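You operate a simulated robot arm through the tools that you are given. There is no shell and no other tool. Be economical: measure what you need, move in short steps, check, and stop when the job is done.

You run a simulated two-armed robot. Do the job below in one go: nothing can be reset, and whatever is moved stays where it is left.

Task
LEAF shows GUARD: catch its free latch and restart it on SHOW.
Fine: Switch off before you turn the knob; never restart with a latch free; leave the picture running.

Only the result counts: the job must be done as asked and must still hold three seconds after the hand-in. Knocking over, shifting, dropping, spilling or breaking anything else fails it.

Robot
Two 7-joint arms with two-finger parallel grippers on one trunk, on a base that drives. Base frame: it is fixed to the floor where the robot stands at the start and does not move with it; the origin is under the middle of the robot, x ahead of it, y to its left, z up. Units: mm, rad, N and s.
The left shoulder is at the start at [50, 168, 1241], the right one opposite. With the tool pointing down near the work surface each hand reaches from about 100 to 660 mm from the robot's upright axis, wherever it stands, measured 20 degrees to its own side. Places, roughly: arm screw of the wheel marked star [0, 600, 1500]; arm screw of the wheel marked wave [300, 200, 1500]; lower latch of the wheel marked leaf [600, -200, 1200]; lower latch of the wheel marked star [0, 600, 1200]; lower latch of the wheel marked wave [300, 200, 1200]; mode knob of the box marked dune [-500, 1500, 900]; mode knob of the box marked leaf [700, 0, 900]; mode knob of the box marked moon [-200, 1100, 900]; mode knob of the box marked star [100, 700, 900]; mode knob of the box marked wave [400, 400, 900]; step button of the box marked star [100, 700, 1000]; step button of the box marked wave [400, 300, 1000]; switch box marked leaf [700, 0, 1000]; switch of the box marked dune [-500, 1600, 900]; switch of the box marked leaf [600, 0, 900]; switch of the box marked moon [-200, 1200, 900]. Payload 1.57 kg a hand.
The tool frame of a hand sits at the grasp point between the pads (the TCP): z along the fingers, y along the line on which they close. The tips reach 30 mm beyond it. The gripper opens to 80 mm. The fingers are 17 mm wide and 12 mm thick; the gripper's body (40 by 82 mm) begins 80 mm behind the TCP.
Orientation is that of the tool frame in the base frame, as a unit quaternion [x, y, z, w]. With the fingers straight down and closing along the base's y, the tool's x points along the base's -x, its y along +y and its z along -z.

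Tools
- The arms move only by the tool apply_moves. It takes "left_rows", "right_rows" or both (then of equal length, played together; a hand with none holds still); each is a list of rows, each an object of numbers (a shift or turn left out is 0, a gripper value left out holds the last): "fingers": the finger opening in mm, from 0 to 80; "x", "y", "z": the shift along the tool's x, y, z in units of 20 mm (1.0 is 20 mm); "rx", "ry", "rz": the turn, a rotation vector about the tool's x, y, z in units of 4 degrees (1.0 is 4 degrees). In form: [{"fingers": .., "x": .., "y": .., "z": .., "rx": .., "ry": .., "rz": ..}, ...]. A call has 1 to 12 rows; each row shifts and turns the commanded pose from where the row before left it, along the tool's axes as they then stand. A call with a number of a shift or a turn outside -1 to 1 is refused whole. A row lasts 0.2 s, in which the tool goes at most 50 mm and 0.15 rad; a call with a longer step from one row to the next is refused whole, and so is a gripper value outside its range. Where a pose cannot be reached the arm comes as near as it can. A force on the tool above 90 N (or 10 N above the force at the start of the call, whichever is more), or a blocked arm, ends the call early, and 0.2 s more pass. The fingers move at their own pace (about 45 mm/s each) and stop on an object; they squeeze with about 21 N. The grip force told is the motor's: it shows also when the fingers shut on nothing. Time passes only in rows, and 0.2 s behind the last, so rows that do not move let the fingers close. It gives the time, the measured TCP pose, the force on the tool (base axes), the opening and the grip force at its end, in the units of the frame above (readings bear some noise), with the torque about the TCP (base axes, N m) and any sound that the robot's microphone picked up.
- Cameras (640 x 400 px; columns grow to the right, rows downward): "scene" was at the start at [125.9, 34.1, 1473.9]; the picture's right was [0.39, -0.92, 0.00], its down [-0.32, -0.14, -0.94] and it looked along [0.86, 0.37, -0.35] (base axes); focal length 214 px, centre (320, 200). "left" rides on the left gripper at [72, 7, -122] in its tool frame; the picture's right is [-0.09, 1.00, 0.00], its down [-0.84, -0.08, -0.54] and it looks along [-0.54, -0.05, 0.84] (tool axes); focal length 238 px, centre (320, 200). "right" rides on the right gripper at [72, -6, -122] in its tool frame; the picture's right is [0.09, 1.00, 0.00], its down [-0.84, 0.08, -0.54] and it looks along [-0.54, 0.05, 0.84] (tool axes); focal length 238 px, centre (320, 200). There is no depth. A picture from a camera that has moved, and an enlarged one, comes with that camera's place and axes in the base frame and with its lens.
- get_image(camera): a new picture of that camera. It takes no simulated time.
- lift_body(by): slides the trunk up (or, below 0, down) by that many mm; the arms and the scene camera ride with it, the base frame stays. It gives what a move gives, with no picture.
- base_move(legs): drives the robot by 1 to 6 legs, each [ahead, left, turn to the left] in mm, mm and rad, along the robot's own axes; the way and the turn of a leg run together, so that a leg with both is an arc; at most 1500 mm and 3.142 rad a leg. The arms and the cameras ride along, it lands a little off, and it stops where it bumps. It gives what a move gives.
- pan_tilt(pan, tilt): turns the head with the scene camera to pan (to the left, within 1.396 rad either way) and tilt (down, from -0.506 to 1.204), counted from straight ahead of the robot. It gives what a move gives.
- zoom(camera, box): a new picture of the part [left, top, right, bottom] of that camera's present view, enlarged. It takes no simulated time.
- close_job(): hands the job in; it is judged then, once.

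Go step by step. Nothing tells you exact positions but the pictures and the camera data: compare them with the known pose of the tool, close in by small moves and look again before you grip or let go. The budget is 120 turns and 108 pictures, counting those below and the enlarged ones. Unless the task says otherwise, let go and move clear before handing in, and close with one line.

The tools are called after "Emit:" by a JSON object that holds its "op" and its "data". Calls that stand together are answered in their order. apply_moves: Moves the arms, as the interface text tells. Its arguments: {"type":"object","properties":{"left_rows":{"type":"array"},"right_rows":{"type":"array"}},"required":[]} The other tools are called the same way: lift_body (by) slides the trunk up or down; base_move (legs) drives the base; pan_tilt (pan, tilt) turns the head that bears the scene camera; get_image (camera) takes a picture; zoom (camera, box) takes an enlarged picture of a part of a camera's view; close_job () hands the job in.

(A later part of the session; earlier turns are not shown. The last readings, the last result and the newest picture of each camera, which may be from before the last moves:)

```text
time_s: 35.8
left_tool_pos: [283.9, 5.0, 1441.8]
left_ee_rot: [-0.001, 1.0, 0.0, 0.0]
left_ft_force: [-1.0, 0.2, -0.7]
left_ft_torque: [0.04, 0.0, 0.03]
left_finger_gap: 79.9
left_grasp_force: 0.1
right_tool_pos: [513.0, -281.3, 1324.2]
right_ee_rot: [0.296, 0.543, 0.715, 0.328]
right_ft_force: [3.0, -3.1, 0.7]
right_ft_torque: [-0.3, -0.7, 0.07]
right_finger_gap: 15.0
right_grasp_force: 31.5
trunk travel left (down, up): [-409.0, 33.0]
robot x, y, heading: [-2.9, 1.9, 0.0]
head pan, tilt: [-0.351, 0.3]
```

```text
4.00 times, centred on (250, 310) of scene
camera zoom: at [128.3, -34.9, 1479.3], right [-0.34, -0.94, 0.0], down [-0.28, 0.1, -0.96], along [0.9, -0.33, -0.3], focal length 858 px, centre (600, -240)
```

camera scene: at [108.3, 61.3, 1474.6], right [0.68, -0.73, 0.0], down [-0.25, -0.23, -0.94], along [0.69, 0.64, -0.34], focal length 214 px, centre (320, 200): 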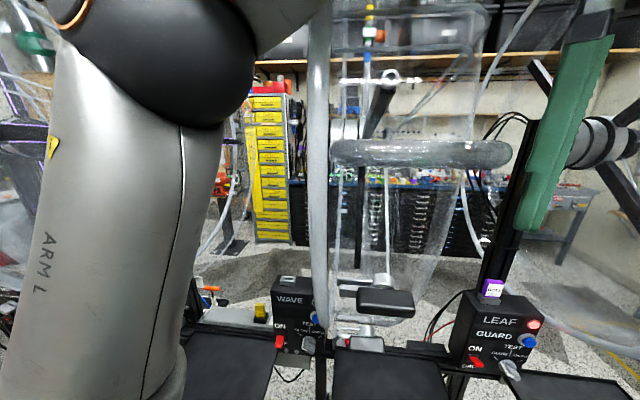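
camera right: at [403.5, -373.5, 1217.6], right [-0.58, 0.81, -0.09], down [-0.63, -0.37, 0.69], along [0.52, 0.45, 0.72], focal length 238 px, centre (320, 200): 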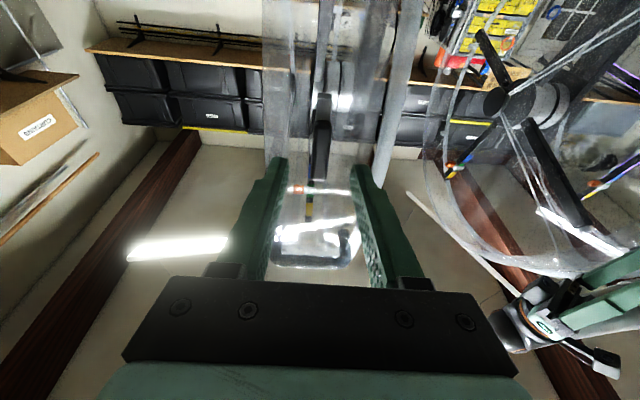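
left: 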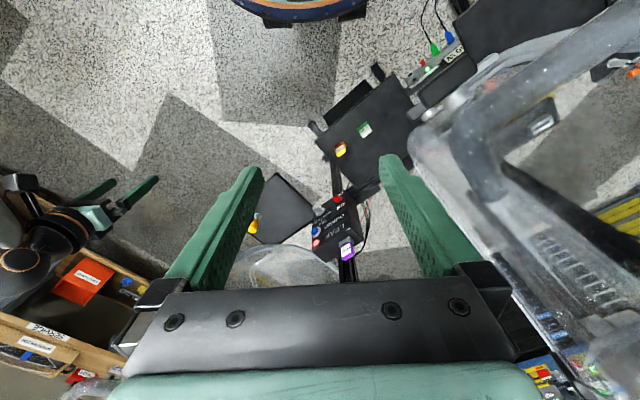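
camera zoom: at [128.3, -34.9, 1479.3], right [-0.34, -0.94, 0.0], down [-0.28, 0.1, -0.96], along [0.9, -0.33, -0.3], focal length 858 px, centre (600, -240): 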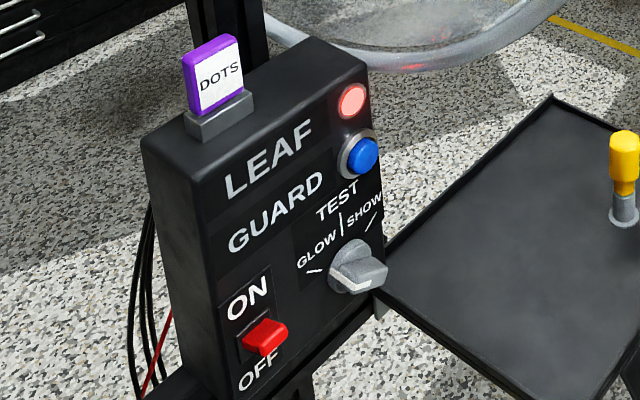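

The gap reading grew slightly, suggesting the handle has reached its stop. I'll release, back out and inspect.

Emit:
{"op": "apply_moves", "data": {"right_rows": [{"fingers": 42}, {}, {}, {"z": -0.9}, {"z": -0.9}, {"z": -0.9}, {"z": -0.9}, {"z": -0.9}]}}

Emit:
{"op": "zoom", "data": {"camera": "scene", "box": [280, 160, 400, 260]}}

Emit:
{"op": "get_image", "data": {"camera": "right"}}

```text
time_s: 37.6
left_tool_pos: [283.9, 5.7, 1442.3]
left_ee_rot: [0.001, 1.0, 0.001, 0.0]
left_ft_force: [-0.3, 0.2, 0.2]
left_ft_torque: [0.0, -0.04, 0.0]
left_finger_gap: 80.5
left_grasp_force: 0.1
right_tool_pos: [440.7, -333.2, 1305.5]
right_ee_rot: [0.296, 0.543, 0.715, 0.328]
right_ft_force: [-0.2, 0.4, 0.2]
right_ft_torque: [0.02, 0.02, 0.0]
right_finger_gap: 42.2
right_grasp_force: 0.1
trunk travel left (down, up): [-409.0, 33.0]
robot x, y, heading: [1.0, 0.8, 0.004]
head pan, tilt: [-0.351, 0.3]
```

```text
4.00 times, centred on (340, 210) of scene
camera zoom: at [127.5, -34.2, 1479.4], right [-0.34, -0.94, 0.0], down [-0.28, 0.1, -0.96], along [0.9, -0.33, -0.3], focal length 858 px, centre (240, 160)
```

zoom: 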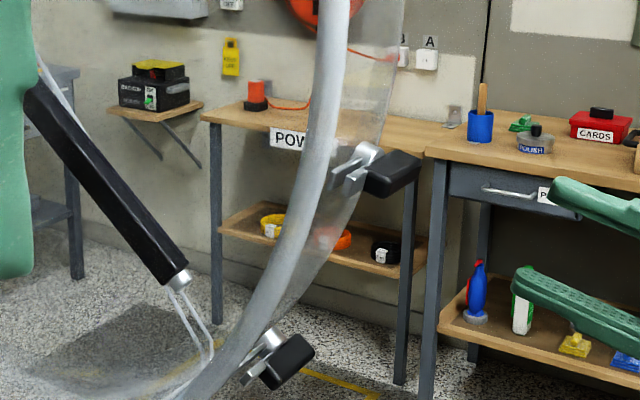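

```text
71 pictures are left
camera right: at [303.5, -347.5, 1275.3], right [-0.2, -0.12, 0.97], down [0.08, -0.99, -0.11], along [0.98, 0.05, 0.21], focal length 238 px, centre (320, 200)
```

right: 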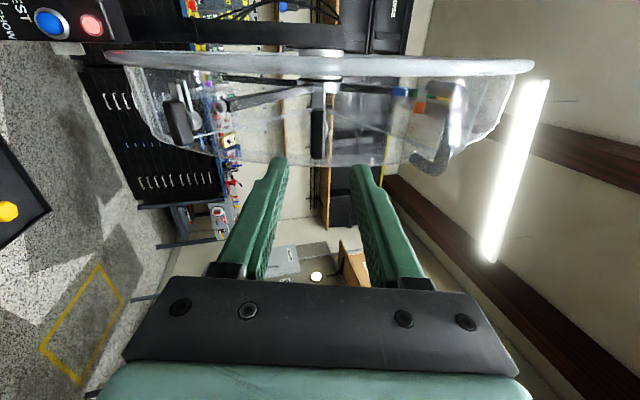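

I'll zoom in to compare the latches, and check whether a third one sits further up the rim.

Emit:
{"op": "zoom", "data": {"camera": "right", "box": [100, 40, 360, 180]}}

Emit:
{"op": "zoom", "data": {"camera": "right", "box": [340, 40, 540, 180]}}

Emit:
{"op": "zoom", "data": {"camera": "right", "box": [270, 40, 360, 180]}}

```text
2.46 times, centred on (230, 110) of right
camera zoom: at [303.5, -347.5, 1275.3], right [-0.2, -0.12, 0.97], down [0.08, -0.99, -0.11], along [0.98, 0.05, 0.21], focal length 587 px, centre (542, 422)
```

zoom: 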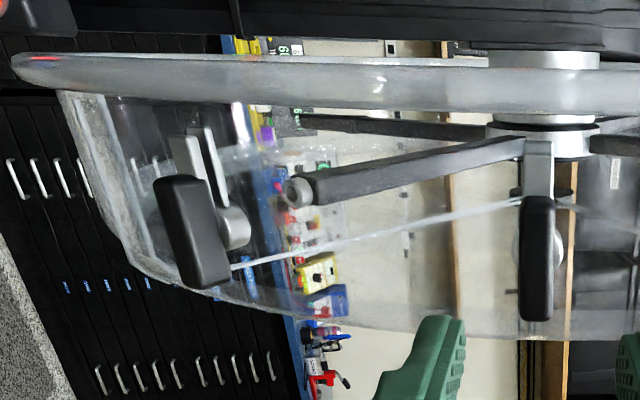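

```text
2.86 times, centred on (440, 110) of right
camera zoom: at [303.5, -347.5, 1275.3], right [-0.2, -0.12, 0.97], down [0.08, -0.99, -0.11], along [0.98, 0.05, 0.21], focal length 681 px, centre (-23, 457)
```

zoom: 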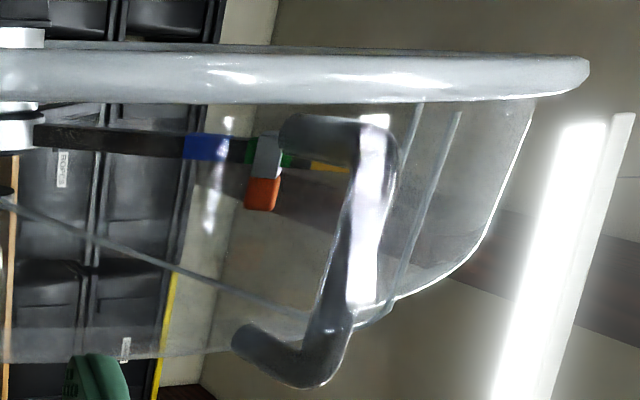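

```text
2.86 times, centred on (315, 110) of right
camera zoom: at [303.5, -347.5, 1275.3], right [-0.2, -0.12, 0.97], down [0.08, -0.99, -0.11], along [0.98, 0.05, 0.21], focal length 681 px, centre (334, 457)
```

zoom: 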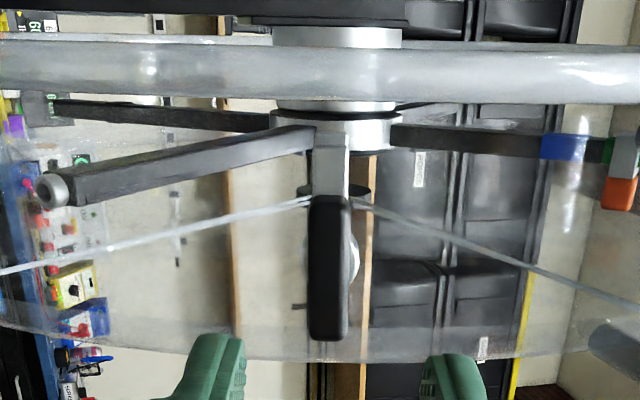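

Both LEAF latches now lie across the rim. Next is the switch: from triangulation its tip is at about [608,24,945] (ON, up) and the knob at about [656,-38,930], with the panel facing along -[0.8,0.6,0]. I'll level the hand (fingers closing vertically) and descend.

Emit:
{"op": "apply_moves", "data": {"right_rows": [{"rz": -1}, {"rx": 1}, {"rx": 1}, {"rx": 1}, {"rx": 0.4}, {"y": -1}, {"y": -1}, {"y": -1}, {"y": -1}, {"y": -1}, {"y": -1}, {"y": -1}]}}

Emit:
{"op": "apply_moves", "data": {"right_rows": [{"y": -1}, {"y": -1}, {"y": -1}, {"y": -1}, {"y": -1}, {"y": -1}, {"y": -1}, {"y": -1}, {"y": -1}, {"y": -1}, {"y": -1}]}}

Emit:
{"op": "get_image", "data": {"camera": "right"}}

Emit:
{"op": "get_image", "data": {"camera": "scene"}}

```text
time_s: 40.2
left_tool_pos: [284.9, 5.4, 1440.2]
left_ee_rot: [0.0, 1.0, 0.0, -0.001]
left_ft_force: [0.2, 0.5, 0.1]
left_ft_torque: [-0.03, 0.0, -0.02]
left_finger_gap: 80.3
left_grasp_force: 0.1
right_tool_pos: [441.5, -335.9, 1164.4]
right_ee_rot: [0.317, 0.632, 0.632, 0.317]
right_ft_force: [0.4, 0.3, 0.1]
right_ft_torque: [-0.03, -0.01, 0.0]
right_finger_gap: 42.0
right_grasp_force: 0.0
trunk travel left (down, up): [-409.0, 33.0]
robot x, y, heading: [-2.4, -2.1, -0.002]
head pan, tilt: [-0.351, 0.3]
```

```text
time_s: 42.6
left_tool_pos: [284.0, 5.9, 1441.1]
left_ee_rot: [0.0, 1.0, 0.0, 0.0]
left_ft_force: [-0.3, 0.1, -0.1]
left_ft_torque: [-0.02, -0.04, 0.01]
left_finger_gap: 79.7
left_grasp_force: 0.0
right_tool_pos: [441.6, -333.7, 942.9]
right_ee_rot: [0.317, 0.632, 0.632, 0.317]
right_ft_force: [0.1, -0.4, 0.2]
right_ft_torque: [0.0, 0.01, 0.0]
right_finger_gap: 42.1
right_grasp_force: 0.0
trunk travel left (down, up): [-409.0, 33.0]
robot x, y, heading: [-0.9, -2.5, 0.002]
head pan, tilt: [-0.351, 0.3]
```

```text
67 pictures are left
camera right: at [301.3, -349.4, 936.7], right [-0.05, 0.07, 1.0], down [0.07, -0.99, 0.08], along [1.0, 0.07, 0.05], focal length 238 px, centre (320, 200)
```

right: 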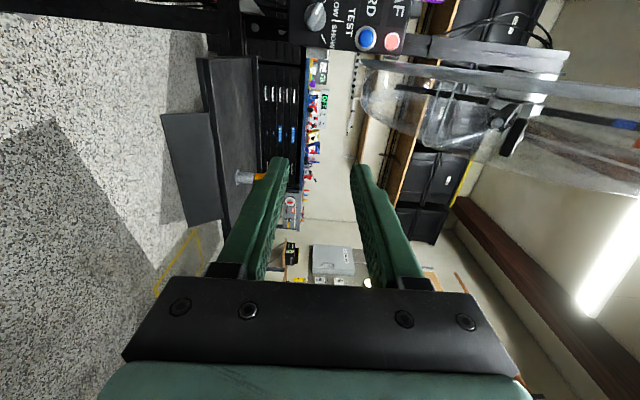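

```text
66 pictures are left
camera scene: at [128.0, -34.4, 1479.4], right [-0.34, -0.94, 0.0], down [-0.28, 0.1, -0.96], along [0.9, -0.33, -0.3], focal length 214 px, centre (320, 200)
```

scene: 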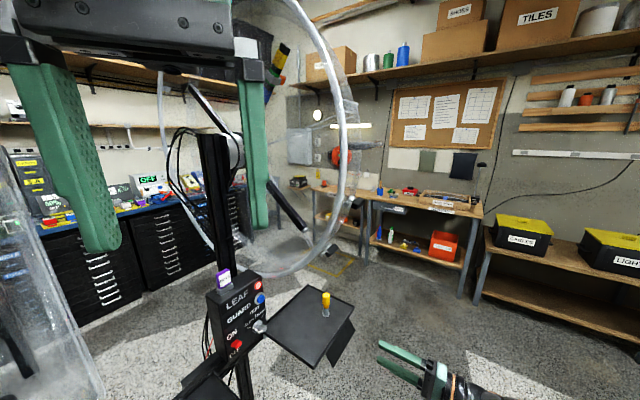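

The way is clear. I'll move left in line with the switch, then partly forward, and look.

Emit:
{"op": "apply_moves", "data": {"right_rows": [{"x": 0.93}, {"x": 0.93}, {"x": 0.93}, {"x": 0.93}, {"x": 0.93}, {"x": 0.93}, {"x": 0.93}, {"x": 0.93}, {"x": 0.93}, {"x": 0.93}]}}

Emit:
{"op": "apply_moves", "data": {"right_rows": [{"z": 1}, {"z": 1}, {"z": 1}, {"z": 1}, {"z": 1}, {"z": 1}, {"z": 1}, {"z": 1}]}}

Emit:
{"op": "get_image", "data": {"camera": "right"}}

Emit:
{"op": "zoom", "data": {"camera": "scene", "box": [180, 250, 340, 390]}}

```text
time_s: 44.8
left_tool_pos: [284.6, 5.7, 1442.0]
left_ee_rot: [-0.001, 1.0, 0.0, 0.0]
left_ft_force: [-0.2, 0.2, -0.7]
left_ft_torque: [-0.03, -0.01, 0.0]
left_finger_gap: 80.0
left_grasp_force: 0.1
right_tool_pos: [331.8, -185.7, 945.3]
right_ee_rot: [0.317, 0.633, 0.632, 0.317]
right_ft_force: [-0.4, 0.0, -1.0]
right_ft_torque: [-0.04, -0.02, 0.0]
right_finger_gap: 42.1
right_grasp_force: 0.1
trunk travel left (down, up): [-409.0, 33.0]
robot x, y, heading: [-3.5, -2.3, -0.003]
head pan, tilt: [-0.351, 0.3]
```

```text
time_s: 46.6
left_tool_pos: [285.5, 5.9, 1440.4]
left_ee_rot: [0.0, 1.0, 0.0, 0.001]
left_ft_force: [-0.2, -0.8, -0.1]
left_ft_torque: [0.0, 0.01, 0.01]
left_finger_gap: 80.2
left_grasp_force: 0.1
right_tool_pos: [460.1, -89.4, 946.1]
right_ee_rot: [0.316, 0.633, 0.632, 0.317]
right_ft_force: [-0.2, -0.2, 1.0]
right_ft_torque: [0.02, -0.01, 0.02]
right_finger_gap: 41.8
right_grasp_force: 0.0
trunk travel left (down, up): [-409.0, 33.0]
robot x, y, heading: [-0.5, 1.3, 0.002]
head pan, tilt: [-0.351, 0.3]
```

```text
65 pictures are left
camera right: at [319.7, -106.2, 939.1], right [-0.06, 0.07, 1.0], down [0.07, -0.99, 0.08], along [1.0, 0.07, 0.05], focal length 238 px, centre (320, 200)
```

right: 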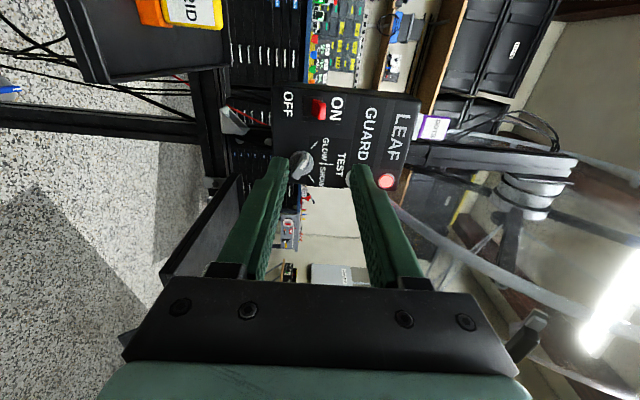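

```text
2.86 times, centred on (260, 320) of scene
camera zoom: at [128.1, -34.1, 1479.3], right [-0.34, -0.94, 0.0], down [-0.28, 0.1, -0.96], along [0.9, -0.33, -0.3], focal length 613 px, centre (491, -143)
```

zoom: 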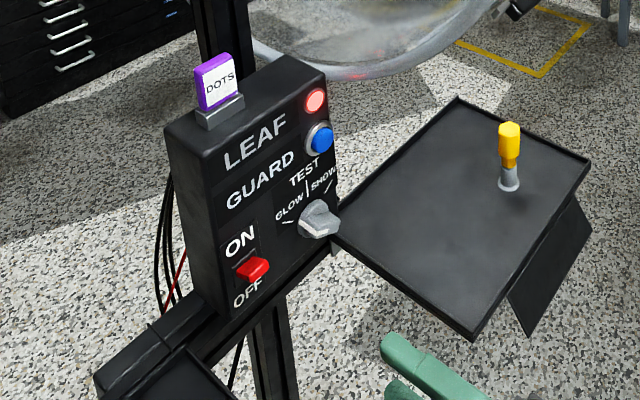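

Now I have a level view of the panel (image right is up). I'll zoom in.

Emit:
{"op": "zoom", "data": {"camera": "right", "box": [265, 80, 425, 195]}}

```text
3.48 times, centred on (345, 138) of right
camera zoom: at [319.7, -106.2, 939.1], right [-0.06, 0.07, 1.0], down [0.07, -0.99, 0.08], along [1.0, 0.07, 0.05], focal length 829 px, centre (233, 417)
```

zoom: 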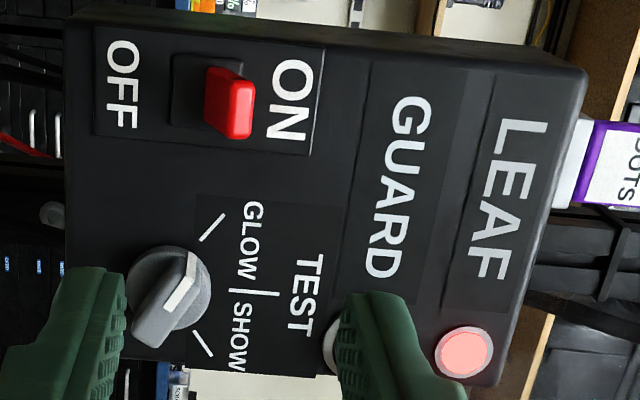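

The lever is up at ON, with its tip near [601,23,945]. The knob points at GLOW. I'll approach the switch with the fingers straddling the lever.

Emit:
{"op": "apply_moves", "data": {"right_rows": [{"x": 0.28, "fingers": 32}, {"z": 1}, {"z": 1}, {"z": 1}, {"z": 1}, {"z": 1}, {"z": 1}]}}

Emit:
{"op": "get_image", "data": {"camera": "right"}}

Emit:
{"op": "zoom", "data": {"camera": "scene", "box": [180, 260, 300, 390]}}

```text
time_s: 48.2
left_tool_pos: [284.5, 5.1, 1441.1]
left_ee_rot: [0.0, 1.0, 0.0, 0.0]
left_ft_force: [0.1, 1.7, 0.1]
left_ft_torque: [-0.01, -0.01, 0.02]
left_finger_gap: 80.1
left_grasp_force: 0.0
right_tool_pos: [553.0, -13.3, 943.7]
right_ee_rot: [0.316, 0.632, 0.633, 0.316]
right_ft_force: [0.3, 0.4, -0.3]
right_ft_torque: [0.01, 0.0, 0.01]
right_finger_gap: 32.1
right_grasp_force: 0.1
trunk travel left (down, up): [-409.0, 33.0]
robot x, y, heading: [-1.5, 2.5, -0.004]
head pan, tilt: [-0.351, 0.3]
```

```text
62 pictures are left
camera right: at [412.2, -29.1, 937.6], right [-0.06, 0.07, 1.0], down [0.07, -0.99, 0.08], along [1.0, 0.07, 0.05], focal length 238 px, centre (320, 200)
```

right: 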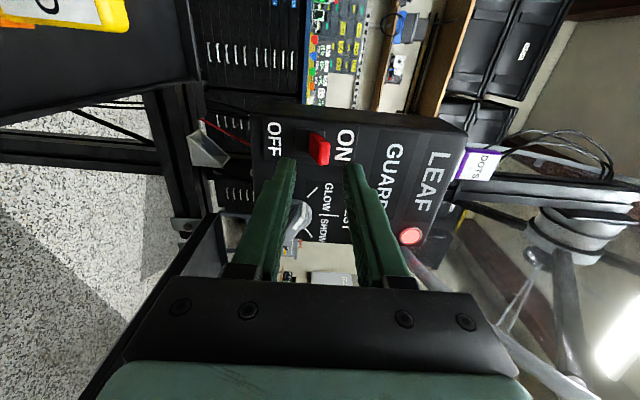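

```text
3.08 times, centred on (240, 325) of scene
camera zoom: at [128.1, -34.1, 1479.3], right [-0.34, -0.94, 0.0], down [-0.28, 0.1, -0.96], along [0.9, -0.33, -0.3], focal length 660 px, centre (566, -185)
```

zoom: 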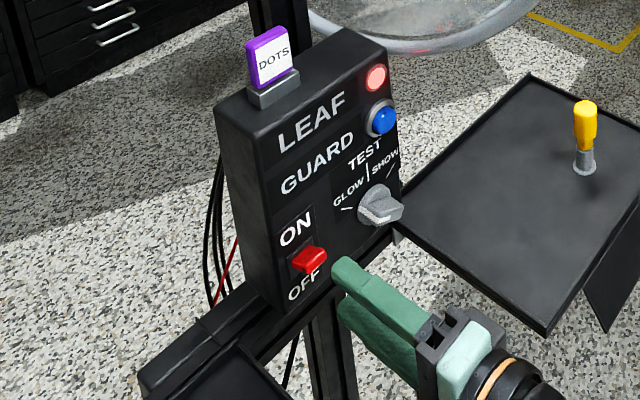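

The lever is aligned between the fingers. I'll advance another 36 mm and check.

Emit:
{"op": "apply_moves", "data": {"right_rows": [{"z": 0.9}, {"z": 0.9}]}}

Emit:
{"op": "zoom", "data": {"camera": "right", "box": [220, 80, 420, 240]}}

Emit:
{"op": "zoom", "data": {"camera": "scene", "box": [190, 290, 290, 380]}}

```text
time_s: 48.8
left_tool_pos: [284.0, 5.0, 1442.0]
left_ee_rot: [0.0, 1.0, 0.0, 0.0]
left_ft_force: [0.0, -0.3, -0.1]
left_ft_torque: [0.01, 0.0, 0.03]
left_finger_gap: 79.8
left_grasp_force: 0.0
right_tool_pos: [581.0, 8.4, 945.8]
right_ee_rot: [0.318, 0.633, 0.631, 0.317]
right_ft_force: [0.0, -0.3, -0.3]
right_ft_torque: [0.02, -0.05, 0.05]
right_finger_gap: 31.9
right_grasp_force: 0.1
trunk travel left (down, up): [-409.0, 33.0]
robot x, y, heading: [-2.9, -1.5, -0.004]
head pan, tilt: [-0.351, 0.3]
```

```text
2.50 times, centred on (320, 160) of right
camera zoom: at [440.4, -7.0, 938.1], right [-0.05, 0.07, 1.0], down [0.07, -0.99, 0.08], along [1.0, 0.07, 0.05], focal length 596 px, centre (320, 300)
```

zoom: 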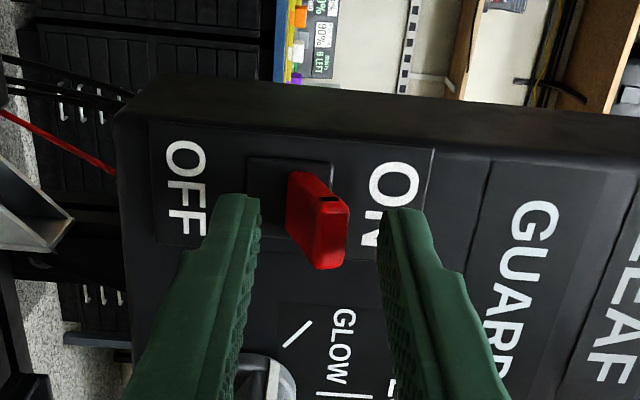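

```text
4.44 times, centred on (240, 335) of scene
camera zoom: at [128.0, -34.2, 1479.3], right [-0.34, -0.94, 0.0], down [-0.28, 0.1, -0.96], along [0.9, -0.33, -0.3], focal length 953 px, centre (676, -400)
```

zoom: 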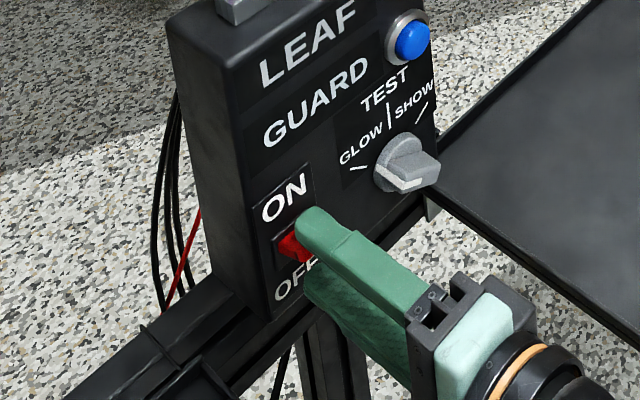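

The fingers straddle the lever. I'll push it down to OFF.

Emit:
{"op": "apply_moves", "data": {"right_rows": [{"y": -0.4}, {"y": -0.4}, {"y": -0.4}, {"y": -0.4}, {"y": -0.2}]}}

Emit:
{"op": "zoom", "data": {"camera": "right", "box": [220, 80, 420, 240]}}

Emit:
{"op": "zoom", "data": {"camera": "scene", "box": [190, 260, 290, 380]}}

```text
time_s: 50.0
left_tool_pos: [283.3, 5.3, 1442.5]
left_ee_rot: [0.0, 1.0, -0.001, 0.0]
left_ft_force: [-0.4, 0.0, 0.5]
left_ft_torque: [0.02, -0.02, -0.01]
left_finger_gap: 80.3
left_grasp_force: 0.0
right_tool_pos: [580.7, 8.5, 910.6]
right_ee_rot: [0.317, 0.631, 0.633, 0.317]
right_ft_force: [-0.5, -1.2, 4.6]
right_ft_torque: [0.07, -0.17, -0.08]
right_finger_gap: 36.5
right_grasp_force: 2.4
trunk travel left (down, up): [-409.0, 33.0]
robot x, y, heading: [1.1, -0.8, -0.0]
head pan, tilt: [-0.351, 0.3]
```

```text
2.50 times, centred on (320, 160) of right
camera zoom: at [440.4, -7.5, 903.8], right [-0.06, 0.07, 1.0], down [0.06, -0.99, 0.08], along [1.0, 0.07, 0.05], focal length 596 px, centre (320, 300)
```

zoom: 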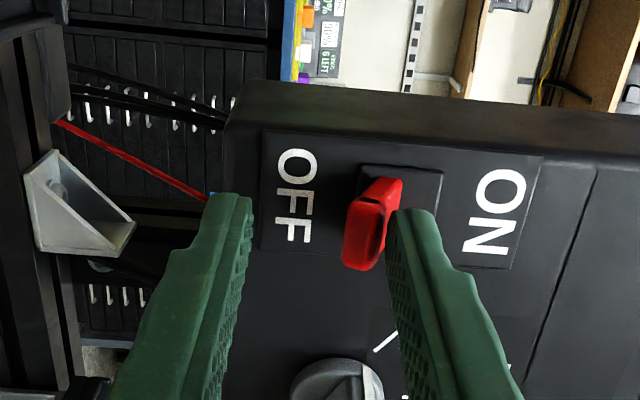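

```text
3.33 times, centred on (240, 320) of scene
camera zoom: at [127.2, -34.5, 1479.5], right [-0.34, -0.94, 0.0], down [-0.28, 0.1, -0.96], along [0.9, -0.33, -0.3], focal length 715 px, centre (587, -200)
```

zoom: 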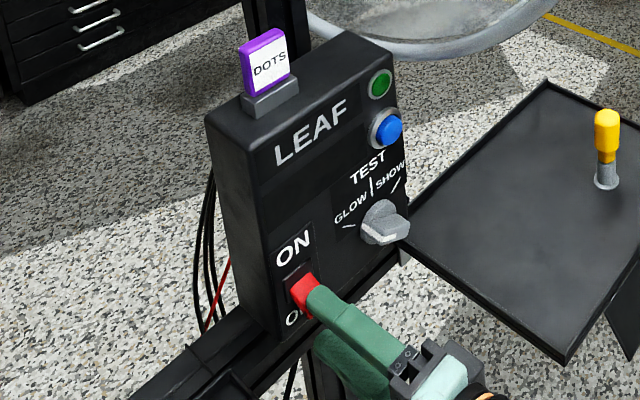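

The display went blank and the lamp is green, so the switch is off. I'll push slightly further to seat it, then lift off and retreat.

Emit:
{"op": "apply_moves", "data": {"right_rows": [{"y": -0.3}, {"y": -0.2}]}}

Emit:
{"op": "apply_moves", "data": {"right_rows": [{"y": 0.4}, {"y": 0.4}, {"z": -1}, {"z": -1}, {"z": -1}, {"z": -1}]}}

Emit:
{"op": "get_image", "data": {"camera": "right"}}

Emit:
{"op": "zoom", "data": {"camera": "right", "box": [220, 80, 420, 240]}}

```text
time_s: 50.6
left_tool_pos: [283.1, 4.9, 1441.1]
left_ee_rot: [0.001, 1.0, 0.0, 0.001]
left_ft_force: [0.0, 1.0, -1.0]
left_ft_torque: [-0.02, 0.04, 0.01]
left_finger_gap: 79.9
left_grasp_force: 0.1
right_tool_pos: [581.2, 8.7, 904.9]
right_ee_rot: [0.315, 0.629, 0.635, 0.319]
right_ft_force: [1.2, -2.2, 19.6]
right_ft_torque: [0.35, -0.46, -0.08]
right_finger_gap: 48.1
right_grasp_force: 9.3
trunk travel left (down, up): [-409.0, 33.0]
robot x, y, heading: [-1.9, -5.5, -0.004]
head pan, tilt: [-0.351, 0.3]
```

```text
time_s: 52.0
left_tool_pos: [284.7, 6.3, 1440.5]
left_ee_rot: [0.0, 1.0, 0.0, 0.0]
left_ft_force: [0.1, -0.1, 0.1]
left_ft_torque: [0.0, -0.01, -0.01]
left_finger_gap: 80.0
left_grasp_force: 0.0
right_tool_pos: [515.0, -40.0, 913.3]
right_ee_rot: [0.317, 0.631, 0.632, 0.318]
right_ft_force: [0.2, 0.3, -0.8]
right_ft_torque: [-0.01, -0.01, -0.01]
right_finger_gap: 32.0
right_grasp_force: 0.1
trunk travel left (down, up): [-409.0, 33.0]
robot x, y, heading: [1.2, -1.0, 0.003]
head pan, tilt: [-0.351, 0.3]
```

```text
56 pictures are left
camera right: at [374.5, -56.6, 907.7], right [-0.06, 0.07, 1.0], down [0.07, -0.99, 0.08], along [1.0, 0.07, 0.05], focal length 238 px, centre (320, 200)
```

right: 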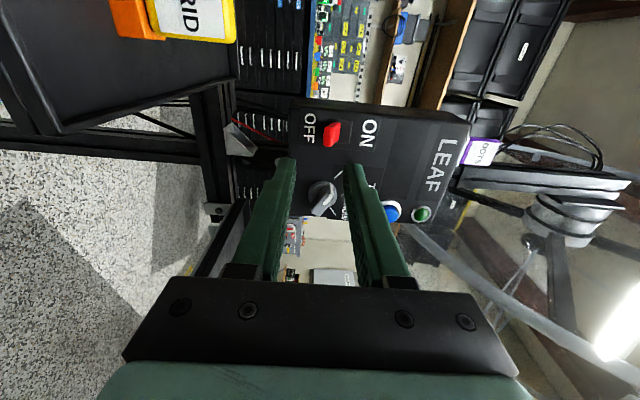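

```text
2.50 times, centred on (320, 160) of right
camera zoom: at [374.5, -56.6, 907.7], right [-0.06, 0.07, 1.0], down [0.07, -0.99, 0.08], along [1.0, 0.07, 0.05], focal length 596 px, centre (320, 300)
```

zoom: 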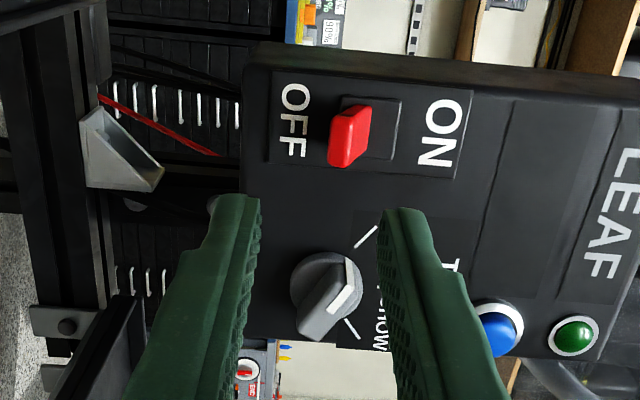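

The switch is OFF and the display is dark. The knob bar points about 57° left (GLOW) and must go about 57° right. Before choosing a grip I'll test how far the wrist can rotate further in free space.

Emit:
{"op": "apply_moves", "data": {"right_rows": [{"rz": 1}, {"rz": 1}, {"rz": 1}, {"rz": 1}, {"rz": 1}, {"rz": 1}, {"rz": 1}, {"rz": 1}, {"rz": 1}, {"rz": 1}, {"rz": 1}, {"rz": 1}]}}

```text
time_s: 54.6
left_tool_pos: [283.8, 5.4, 1440.8]
left_ee_rot: [-0.001, 1.0, 0.0, 0.0]
left_ft_force: [-0.5, 0.2, -0.3]
left_ft_torque: [0.01, 0.0, 0.01]
left_finger_gap: 79.6
left_grasp_force: 0.0
right_tool_pos: [515.4, -39.3, 913.5]
right_ee_rot: [0.548, 0.447, 0.706, 0.032]
right_ft_force: [-0.1, -0.6, -0.2]
right_ft_torque: [0.04, -0.01, 0.01]
right_finger_gap: 31.9
right_grasp_force: 0.1
trunk travel left (down, up): [-409.0, 33.0]
robot x, y, heading: [-2.9, -1.4, 0.001]
head pan, tilt: [-0.351, 0.3]
```

138° is reachable. I'll test further.

Emit:
{"op": "apply_moves", "data": {"right_rows": [{"rz": 1}, {"rz": 1}, {"rz": 1}, {"rz": 1}, {"rz": 1}, {"rz": 1}, {"rz": 1}, {"rz": 1}, {"rz": 1}, {"rz": 1}, {"rz": 0.5}]}}

Emit:
{"op": "apply_moves", "data": {"right_rows": [{"rz": 1}, {"rz": 1}, {"rz": 1}, {"rz": 1}, {"rz": 1}, {"rz": 1}, {"rz": 1}, {"rz": 1}, {"rz": 1}, {"rz": 1}, {"rz": 1}, {"rz": 1}]}}

```text
time_s: 57.0
left_tool_pos: [284.5, 5.2, 1441.4]
left_ee_rot: [0.0, 1.0, 0.0, 0.0]
left_ft_force: [0.2, -0.1, 0.5]
left_ft_torque: [-0.01, -0.04, -0.01]
left_finger_gap: 80.1
left_grasp_force: 0.1
right_tool_pos: [516.8, -38.9, 914.4]
right_ee_rot: [0.671, 0.222, 0.671, -0.223]
right_ft_force: [0.5, 0.3, 0.2]
right_ft_torque: [-0.01, 0.0, 0.01]
right_finger_gap: 32.1
right_grasp_force: 0.0
trunk travel left (down, up): [-409.0, 33.0]
robot x, y, heading: [-1.7, -2.9, -0.003]
head pan, tilt: [-0.351, 0.3]
```

```text
time_s: 59.6
left_tool_pos: [284.2, 4.9, 1441.9]
left_ee_rot: [0.001, 1.0, 0.0, 0.0]
left_ft_force: [0.4, -0.7, 0.3]
left_ft_torque: [0.0, -0.02, 0.0]
left_finger_gap: 79.9
left_grasp_force: 0.1
right_tool_pos: [515.7, -38.7, 916.0]
right_ee_rot: [0.703, -0.069, 0.522, -0.477]
right_ft_force: [0.2, -0.3, 0.4]
right_ft_torque: [0.0, 0.0, 0.01]
right_finger_gap: 31.9
right_grasp_force: 0.1
trunk travel left (down, up): [-409.0, 33.0]
robot x, y, heading: [2.9, -2.0, 0.0]
head pan, tilt: [-0.351, 0.3]
```

The wrist reaches 228° too, so gripping across the bar at 123° and turning to 237° is possible. I'll test the last bit, then go to 123°.

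Emit:
{"op": "apply_moves", "data": {"right_rows": [{"rz": 1}, {"rz": 1}, {"rz": 1}]}}

Emit:
{"op": "get_image", "data": {"camera": "right"}}

```text
time_s: 60.4
left_tool_pos: [286.4, 5.2, 1440.9]
left_ee_rot: [0.0, 1.0, 0.0, 0.0]
left_ft_force: [-0.1, 0.0, 0.2]
left_ft_torque: [0.01, -0.01, -0.04]
left_finger_gap: 80.0
left_grasp_force: 0.1
right_tool_pos: [516.8, -38.5, 916.2]
right_ee_rot: [0.692, -0.144, 0.47, -0.529]
right_ft_force: [-0.3, -0.3, -0.2]
right_ft_torque: [-0.01, 0.01, 0.04]
right_finger_gap: 32.0
right_grasp_force: 0.1
trunk travel left (down, up): [-409.0, 33.0]
robot x, y, heading: [-0.1, 1.7, 0.003]
head pan, tilt: [-0.351, 0.3]
```

```text
54 pictures are left
camera right: at [454.6, -160.2, 956.5], right [0.34, -0.46, -0.82], down [-0.84, 0.23, -0.48], along [0.41, 0.86, -0.31], focal length 238 px, centre (320, 200)
```

right: 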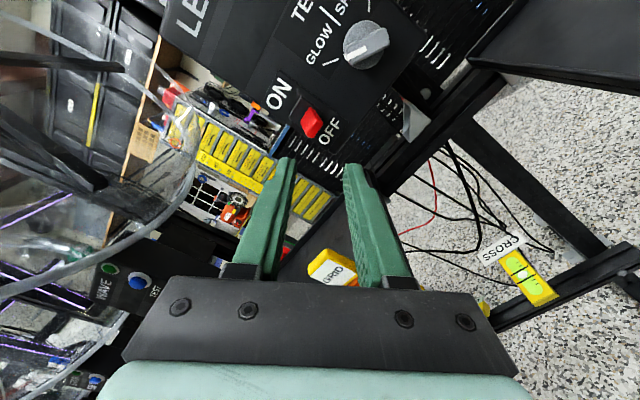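

This view shows the knob clearly. I'll zoom in on it, then turn back toward 123°.

Emit:
{"op": "zoom", "data": {"camera": "right", "box": [250, 0, 430, 130]}}

Emit:
{"op": "apply_moves", "data": {"right_rows": [{"rz": -1}, {"rz": -1}, {"rz": -1}, {"rz": -1}, {"rz": -1}, {"rz": -1}, {"rz": -1}, {"rz": -1}, {"rz": -1}, {"rz": -1}, {"rz": -1}, {"rz": -1}]}}

Emit:
{"op": "get_image", "data": {"camera": "right"}}

```text
3.08 times, centred on (340, 65) of right
camera zoom: at [454.6, -160.2, 956.5], right [0.34, -0.46, -0.82], down [-0.84, 0.23, -0.48], along [0.41, 0.86, -0.31], focal length 733 px, centre (258, 615)
```

zoom: 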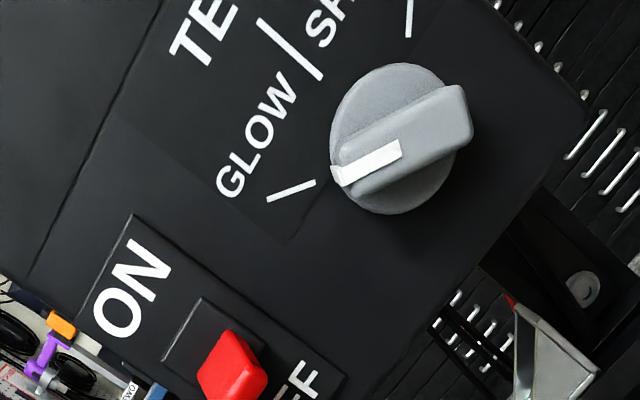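

```text
time_s: 63.0
left_tool_pos: [283.9, 5.1, 1442.1]
left_ee_rot: [0.0, 1.0, 0.0, 0.0]
left_ft_force: [0.9, -1.2, 0.4]
left_ft_torque: [0.03, -0.01, -0.01]
left_finger_gap: 80.2
left_grasp_force: 0.1
right_tool_pos: [516.3, -39.4, 913.9]
right_ee_rot: [0.691, 0.152, 0.644, -0.291]
right_ft_force: [-0.9, -0.1, 0.5]
right_ft_torque: [0.0, -0.01, 0.0]
right_finger_gap: 32.2
right_grasp_force: 0.1
trunk travel left (down, up): [-409.0, 33.0]
robot x, y, heading: [3.1, -3.8, -0.001]
head pan, tilt: [-0.351, 0.3]
```

```text
52 pictures are left
camera right: at [423.9, -119.6, 986.3], right [0.59, -0.8, -0.12], down [-0.49, -0.25, -0.83], along [0.64, 0.55, -0.54], focal length 238 px, centre (320, 200)
```

right: 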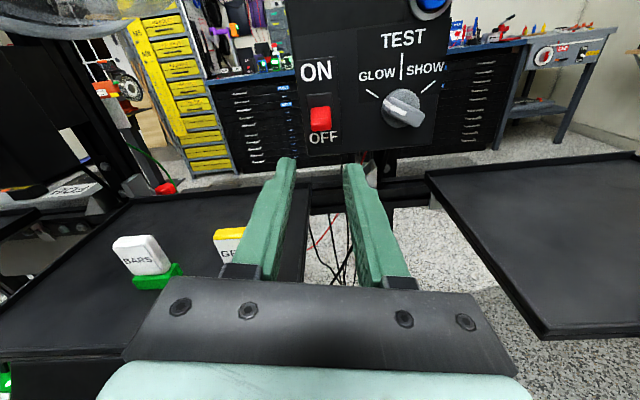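

An upright view from the camera on top. I'll zoom for the exact angle and position of the knob.

Emit:
{"op": "zoom", "data": {"camera": "right", "box": [290, 20, 450, 150]}}

```text
3.08 times, centred on (370, 85) of right
camera zoom: at [423.9, -119.6, 986.3], right [0.59, -0.8, -0.12], down [-0.49, -0.25, -0.83], along [0.64, 0.55, -0.54], focal length 733 px, centre (166, 554)
```

zoom: 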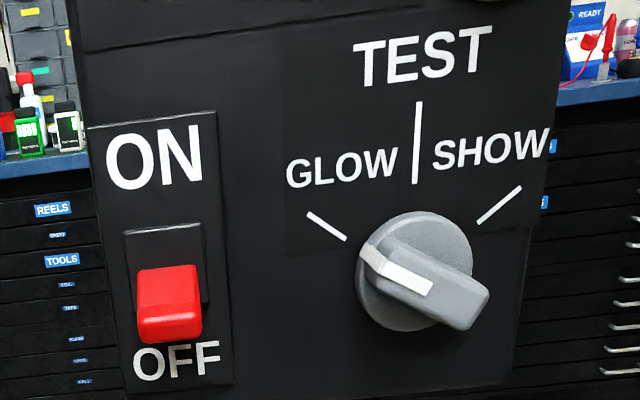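

The ticks lie about ±48° from vertical, and the knob axis is about 79 mm right of the switch at z≈924. I'll rotate to 132°, with the fingers across the bar, and line up.

Emit:
{"op": "apply_moves", "data": {"right_rows": [{"rz": -1}, {"rz": -1}, {"rz": -1}, {"rz": -1}, {"rz": -1}, {"rz": -1}, {"rz": -1}, {"rz": -1}, {"rz": -1}, {"rz": -1}]}}

Emit:
{"op": "apply_moves", "data": {"right_rows": [{"rz": -1}, {"rz": -1}, {"rz": -1}, {"rz": -1}, {"rz": -1}, {"x": -0.66, "y": 0.76}, {"x": -0.66, "y": 0.76}, {"x": -0.66, "y": 0.76}, {"x": -0.66, "y": 0.76}]}}

Emit:
{"op": "get_image", "data": {"camera": "right"}}

```text
time_s: 65.2
left_tool_pos: [284.2, 6.4, 1441.0]
left_ee_rot: [0.0, 1.0, 0.0, 0.0]
left_ft_force: [-0.2, 0.1, 0.0]
left_ft_torque: [0.01, 0.01, -0.01]
left_finger_gap: 80.1
left_grasp_force: 0.1
right_tool_pos: [516.9, -39.4, 914.3]
right_ee_rot: [0.597, 0.379, 0.705, -0.054]
right_ft_force: [0.3, -0.8, 0.5]
right_ft_torque: [-0.01, -0.02, -0.02]
right_finger_gap: 31.9
right_grasp_force: 0.0
trunk travel left (down, up): [-409.0, 33.0]
robot x, y, heading: [-2.8, 3.3, 0.006]
head pan, tilt: [-0.351, 0.3]
```

```text
time_s: 67.2
left_tool_pos: [284.7, 5.1, 1441.2]
left_ee_rot: [0.0, 1.0, 0.0, 0.0]
left_ft_force: [0.2, -0.1, 0.3]
left_ft_torque: [-0.02, 0.04, 0.02]
left_finger_gap: 79.9
left_grasp_force: 0.0
right_tool_pos: [564.2, -104.1, 925.7]
right_ee_rot: [0.522, 0.477, 0.704, 0.069]
right_ft_force: [0.5, -0.3, 0.4]
right_ft_torque: [0.01, -0.01, 0.0]
right_finger_gap: 32.2
right_grasp_force: 0.1
trunk travel left (down, up): [-409.0, 33.0]
robot x, y, heading: [-4.5, 1.3, -0.005]
head pan, tilt: [-0.351, 0.3]
```

```text
50 pictures are left
camera right: at [431.9, -130.8, 968.7], right [0.36, -0.48, 0.8], down [-0.03, -0.86, -0.5], along [0.93, 0.16, -0.32], focal length 238 px, centre (320, 200)
```

right: 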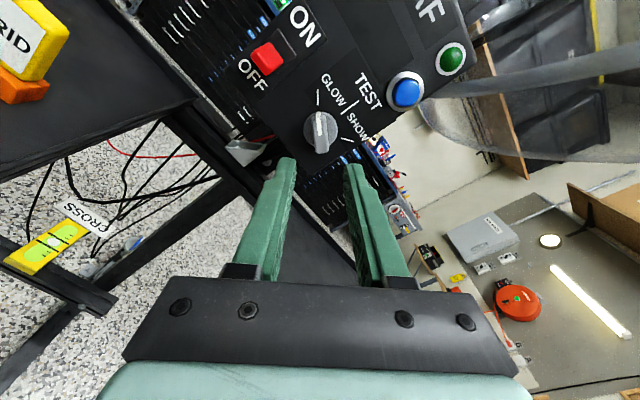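

The bar stands exactly midway between the fingers. I'll advance 60 mm and check.

Emit:
{"op": "apply_moves", "data": {"right_rows": [{"z": 1}, {"z": 1}, {"z": 1}]}}

Emit:
{"op": "zoom", "data": {"camera": "right", "box": [220, 60, 420, 220]}}

Emit:
{"op": "zoom", "data": {"camera": "scene", "box": [200, 270, 320, 370]}}

```text
time_s: 68.0
left_tool_pos: [285.1, 5.2, 1441.2]
left_ee_rot: [0.0, 1.0, 0.0, 0.0]
left_ft_force: [0.6, 0.3, 0.4]
left_ft_torque: [-0.04, 0.0, 0.02]
left_finger_gap: 79.7
left_grasp_force: 0.1
right_tool_pos: [612.9, -66.4, 924.3]
right_ee_rot: [0.522, 0.477, 0.704, 0.07]
right_ft_force: [0.7, -0.6, -0.7]
right_ft_torque: [0.0, -0.03, 0.04]
right_finger_gap: 31.7
right_grasp_force: 0.1
trunk travel left (down, up): [-409.0, 33.0]
robot x, y, heading: [0.8, 2.4, -0.001]
head pan, tilt: [-0.351, 0.3]
```

```text
2.50 times, centred on (320, 140) of right
camera zoom: at [480.9, -94.3, 967.7], right [0.36, -0.48, 0.8], down [-0.03, -0.86, -0.5], along [0.93, 0.15, -0.32], focal length 596 px, centre (320, 350)
```

zoom: 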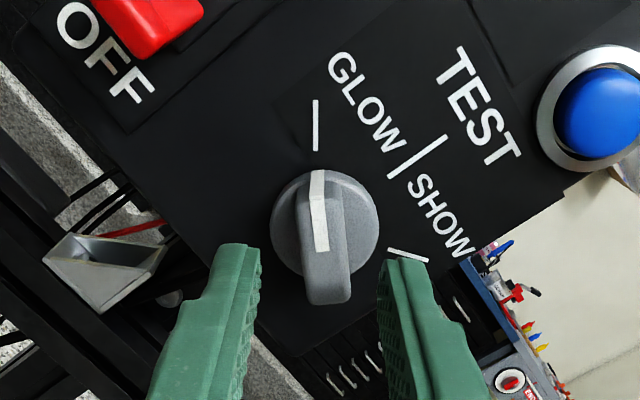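

```text
4.00 times, centred on (260, 320) of scene
camera zoom: at [128.2, -34.0, 1479.3], right [-0.34, -0.94, 0.0], down [-0.28, 0.1, -0.96], along [0.9, -0.33, -0.3], focal length 858 px, centre (560, -280)
```

zoom: 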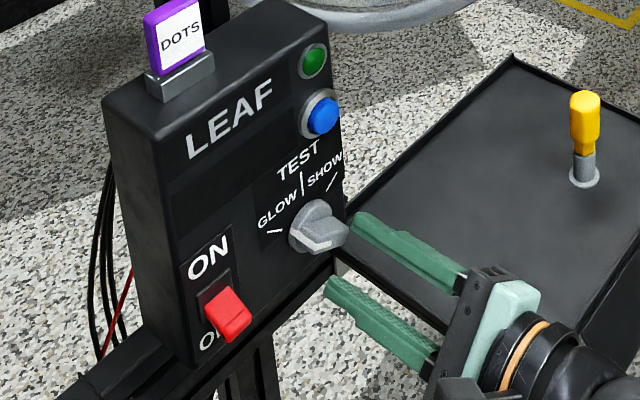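

Well centred. I'll advance another 22 mm.

Emit:
{"op": "apply_moves", "data": {"right_rows": [{"z": 0.6}, {"z": 0.5}]}}

Emit:
{"op": "zoom", "data": {"camera": "right", "box": [220, 60, 420, 220]}}

Emit:
{"op": "zoom", "data": {"camera": "scene", "box": [200, 270, 320, 370]}}

```text
time_s: 68.6
left_tool_pos: [285.3, 5.7, 1441.4]
left_ee_rot: [0.001, 1.0, 0.0, 0.0]
left_ft_force: [0.4, -0.1, -0.1]
left_ft_torque: [0.01, 0.0, 0.01]
left_finger_gap: 80.0
left_grasp_force: 0.1
right_tool_pos: [630.3, -54.9, 924.6]
right_ee_rot: [0.522, 0.477, 0.704, 0.069]
right_ft_force: [0.3, -0.2, 0.7]
right_ft_torque: [0.0, -0.02, -0.03]
right_finger_gap: 32.1
right_grasp_force: 0.1
trunk travel left (down, up): [-409.0, 33.0]
robot x, y, heading: [3.0, -0.4, -0.005]
head pan, tilt: [-0.351, 0.3]
```

```text
2.50 times, centred on (320, 140) of right
camera zoom: at [498.5, -81.3, 968.6], right [0.36, -0.48, 0.8], down [-0.03, -0.86, -0.5], along [0.93, 0.15, -0.32], focal length 596 px, centre (320, 350)
```

zoom: 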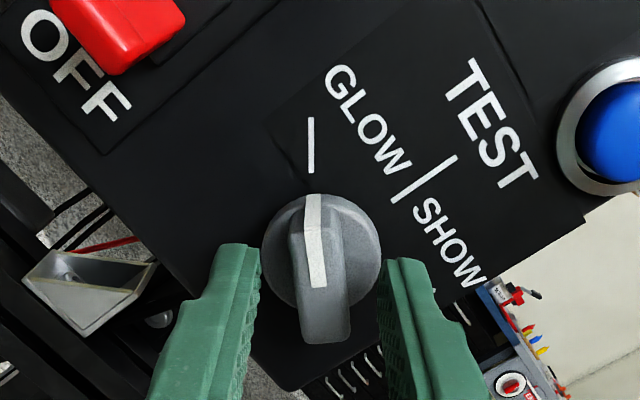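

```text
4.00 times, centred on (260, 320) of scene
camera zoom: at [127.9, -34.2, 1479.3], right [-0.34, -0.94, 0.0], down [-0.28, 0.1, -0.96], along [0.9, -0.33, -0.3], focal length 858 px, centre (560, -280)
```

zoom: 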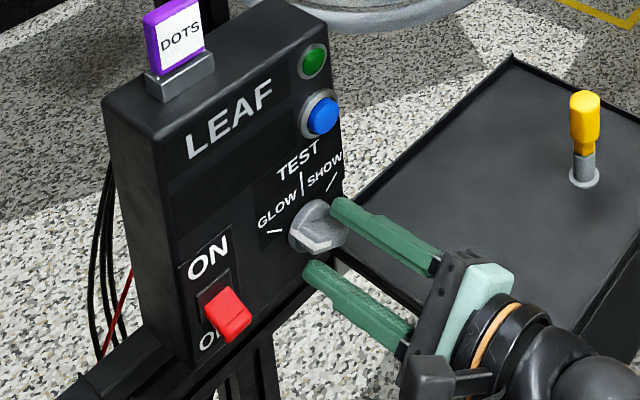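

The tips straddle the bar at its middle. I'll close.

Emit:
{"op": "apply_moves", "data": {"right_rows": [{"fingers": 0}, {}, {}]}}

Emit:
{"op": "zoom", "data": {"camera": "right", "box": [220, 60, 420, 220]}}

```text
time_s: 69.4
left_tool_pos: [285.0, 4.5, 1441.3]
left_ee_rot: [0.0, 1.0, 0.0, 0.0]
left_ft_force: [0.4, 0.0, -0.4]
left_ft_torque: [0.0, -0.02, 0.01]
left_finger_gap: 79.9
left_grasp_force: 0.0
right_tool_pos: [631.5, -55.0, 924.3]
right_ee_rot: [0.523, 0.477, 0.703, 0.069]
right_ft_force: [2.2, -0.5, 0.9]
right_ft_torque: [0.08, -0.09, -0.36]
right_finger_gap: 13.9
right_grasp_force: 31.2
trunk travel left (down, up): [-409.0, 33.0]
robot x, y, heading: [1.8, 1.1, 0.001]
head pan, tilt: [-0.351, 0.3]
```

```text
2.50 times, centred on (320, 140) of right
camera zoom: at [498.7, -81.5, 968.7], right [0.36, -0.48, 0.8], down [-0.03, -0.86, -0.5], along [0.93, 0.15, -0.32], focal length 596 px, centre (320, 350)
```

zoom: 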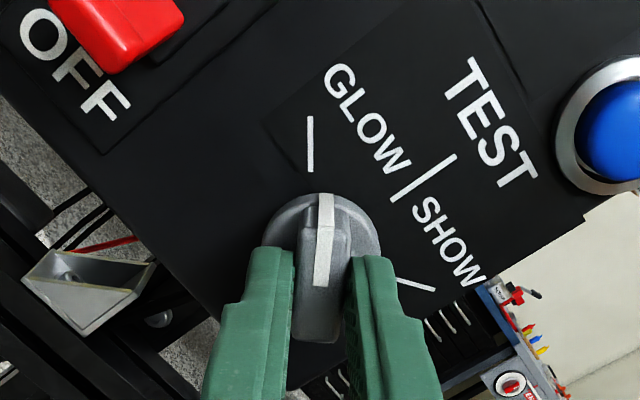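

Gripped. I'll turn toward SHOW in two bites, checking on the way.

Emit:
{"op": "apply_moves", "data": {"right_rows": [{"rz": 1}, {"rz": 1}, {"rz": 1}, {"rz": 1}, {"rz": 1}, {"rz": 1}, {"rz": 1}, {"rz": 1}, {"rz": 1}, {"rz": 1}, {"rz": 1}, {"rz": 1}]}}

Emit:
{"op": "zoom", "data": {"camera": "right", "box": [220, 60, 420, 220]}}

```text
time_s: 72.0
left_tool_pos: [285.0, 5.2, 1440.8]
left_ee_rot: [0.0, 1.0, 0.0, 0.001]
left_ft_force: [-0.2, -0.1, -0.1]
left_ft_torque: [-0.02, 0.0, 0.03]
left_finger_gap: 80.3
left_grasp_force: 0.1
right_tool_pos: [631.0, -55.0, 925.6]
right_ee_rot: [0.671, 0.22, 0.672, -0.222]
right_ft_force: [13.1, 0.5, 6.9]
right_ft_torque: [0.44, -0.67, -0.51]
right_finger_gap: 14.0
right_grasp_force: 30.0
trunk travel left (down, up): [-409.0, 33.0]
robot x, y, heading: [-1.5, 1.7, -0.002]
head pan, tilt: [-0.351, 0.3]
```

```text
2.50 times, centred on (320, 140) of right
camera zoom: at [529.4, -123.3, 997.4], right [0.59, -0.8, 0.09], down [-0.39, -0.38, -0.84], along [0.7, 0.46, -0.54], focal length 596 px, centre (320, 350)
```

zoom: 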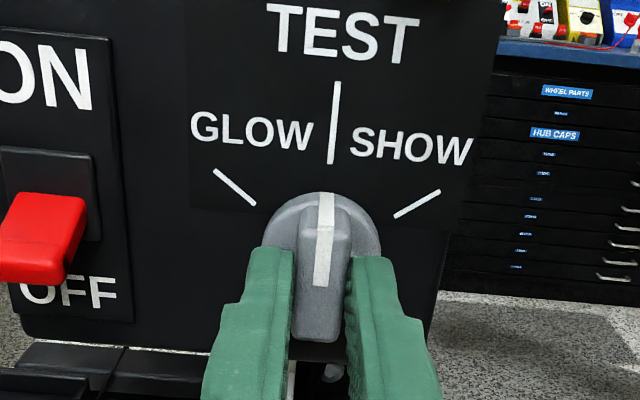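

At TEST now, turning smoothly. On to SHOW.

Emit:
{"op": "apply_moves", "data": {"right_rows": [{"rz": 1}, {"rz": 1}, {"rz": 1}, {"rz": 1}, {"rz": 1}, {"rz": 1}, {"rz": 1}, {"rz": 1}, {"rz": 1}, {"rz": 1}, {"rz": 1}, {"rz": 1}]}}

Emit:
{"op": "zoom", "data": {"camera": "right", "box": [220, 60, 420, 220]}}

```text
time_s: 74.6
left_tool_pos: [286.4, 5.1, 1440.9]
left_ee_rot: [0.0, 1.0, 0.0, -0.001]
left_ft_force: [0.3, -0.2, 0.6]
left_ft_torque: [0.0, 0.03, 0.01]
left_finger_gap: 80.1
left_grasp_force: 0.1
right_tool_pos: [630.6, -54.9, 925.5]
right_ee_rot: [0.703, -0.07, 0.523, -0.476]
right_ft_force: [16.3, -1.2, 6.6]
right_ft_torque: [0.12, -0.19, -0.83]
right_finger_gap: 13.9
right_grasp_force: 30.0
trunk travel left (down, up): [-409.0, 33.0]
robot x, y, heading: [0.3, -2.2, -0.006]
head pan, tilt: [-0.351, 0.3]
```

```text
2.50 times, centred on (320, 140) of right
camera zoom: at [562.6, -168.2, 978.2], right [0.44, -0.59, -0.68], down [-0.78, 0.14, -0.62], along [0.45, 0.8, -0.4], focal length 596 px, centre (320, 350)
```

zoom: 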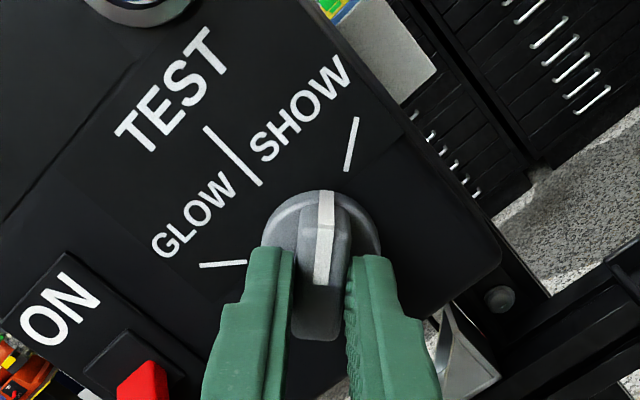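

The pointer is still some 10° short of the SHOW tick, so I'll turn a bit more.

Emit:
{"op": "apply_moves", "data": {"right_rows": [{"rz": 1}, {"rz": 1}, {"rz": 0.7}, {}]}}

Emit:
{"op": "zoom", "data": {"camera": "right", "box": [220, 60, 420, 220]}}

```text
time_s: 75.6
left_tool_pos: [284.8, 3.9, 1441.5]
left_ee_rot: [0.0, 1.0, 0.0, 0.0]
left_ft_force: [-0.2, 0.0, 0.7]
left_ft_torque: [0.01, 0.01, -0.05]
left_finger_gap: 80.0
left_grasp_force: 0.0
right_tool_pos: [631.1, -55.1, 924.7]
right_ee_rot: [0.693, -0.138, 0.476, -0.523]
right_ft_force: [13.2, -6.0, 7.8]
right_ft_torque: [0.2, -0.23, -0.98]
right_finger_gap: 13.8
right_grasp_force: 30.1
trunk travel left (down, up): [-409.0, 33.0]
robot x, y, heading: [0.6, 0.6, -0.002]
head pan, tilt: [-0.351, 0.3]
```

```text
2.50 times, centred on (320, 140) of right
camera zoom: at [567.9, -175.4, 967.8], right [0.35, -0.47, -0.81], down [-0.84, 0.22, -0.5], along [0.41, 0.85, -0.32], focal length 596 px, centre (320, 350)
```

zoom: 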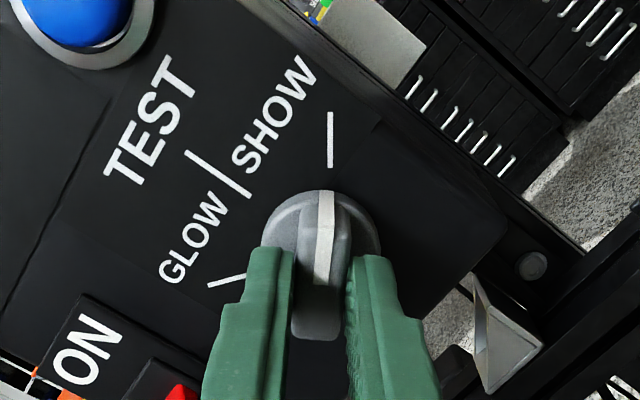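

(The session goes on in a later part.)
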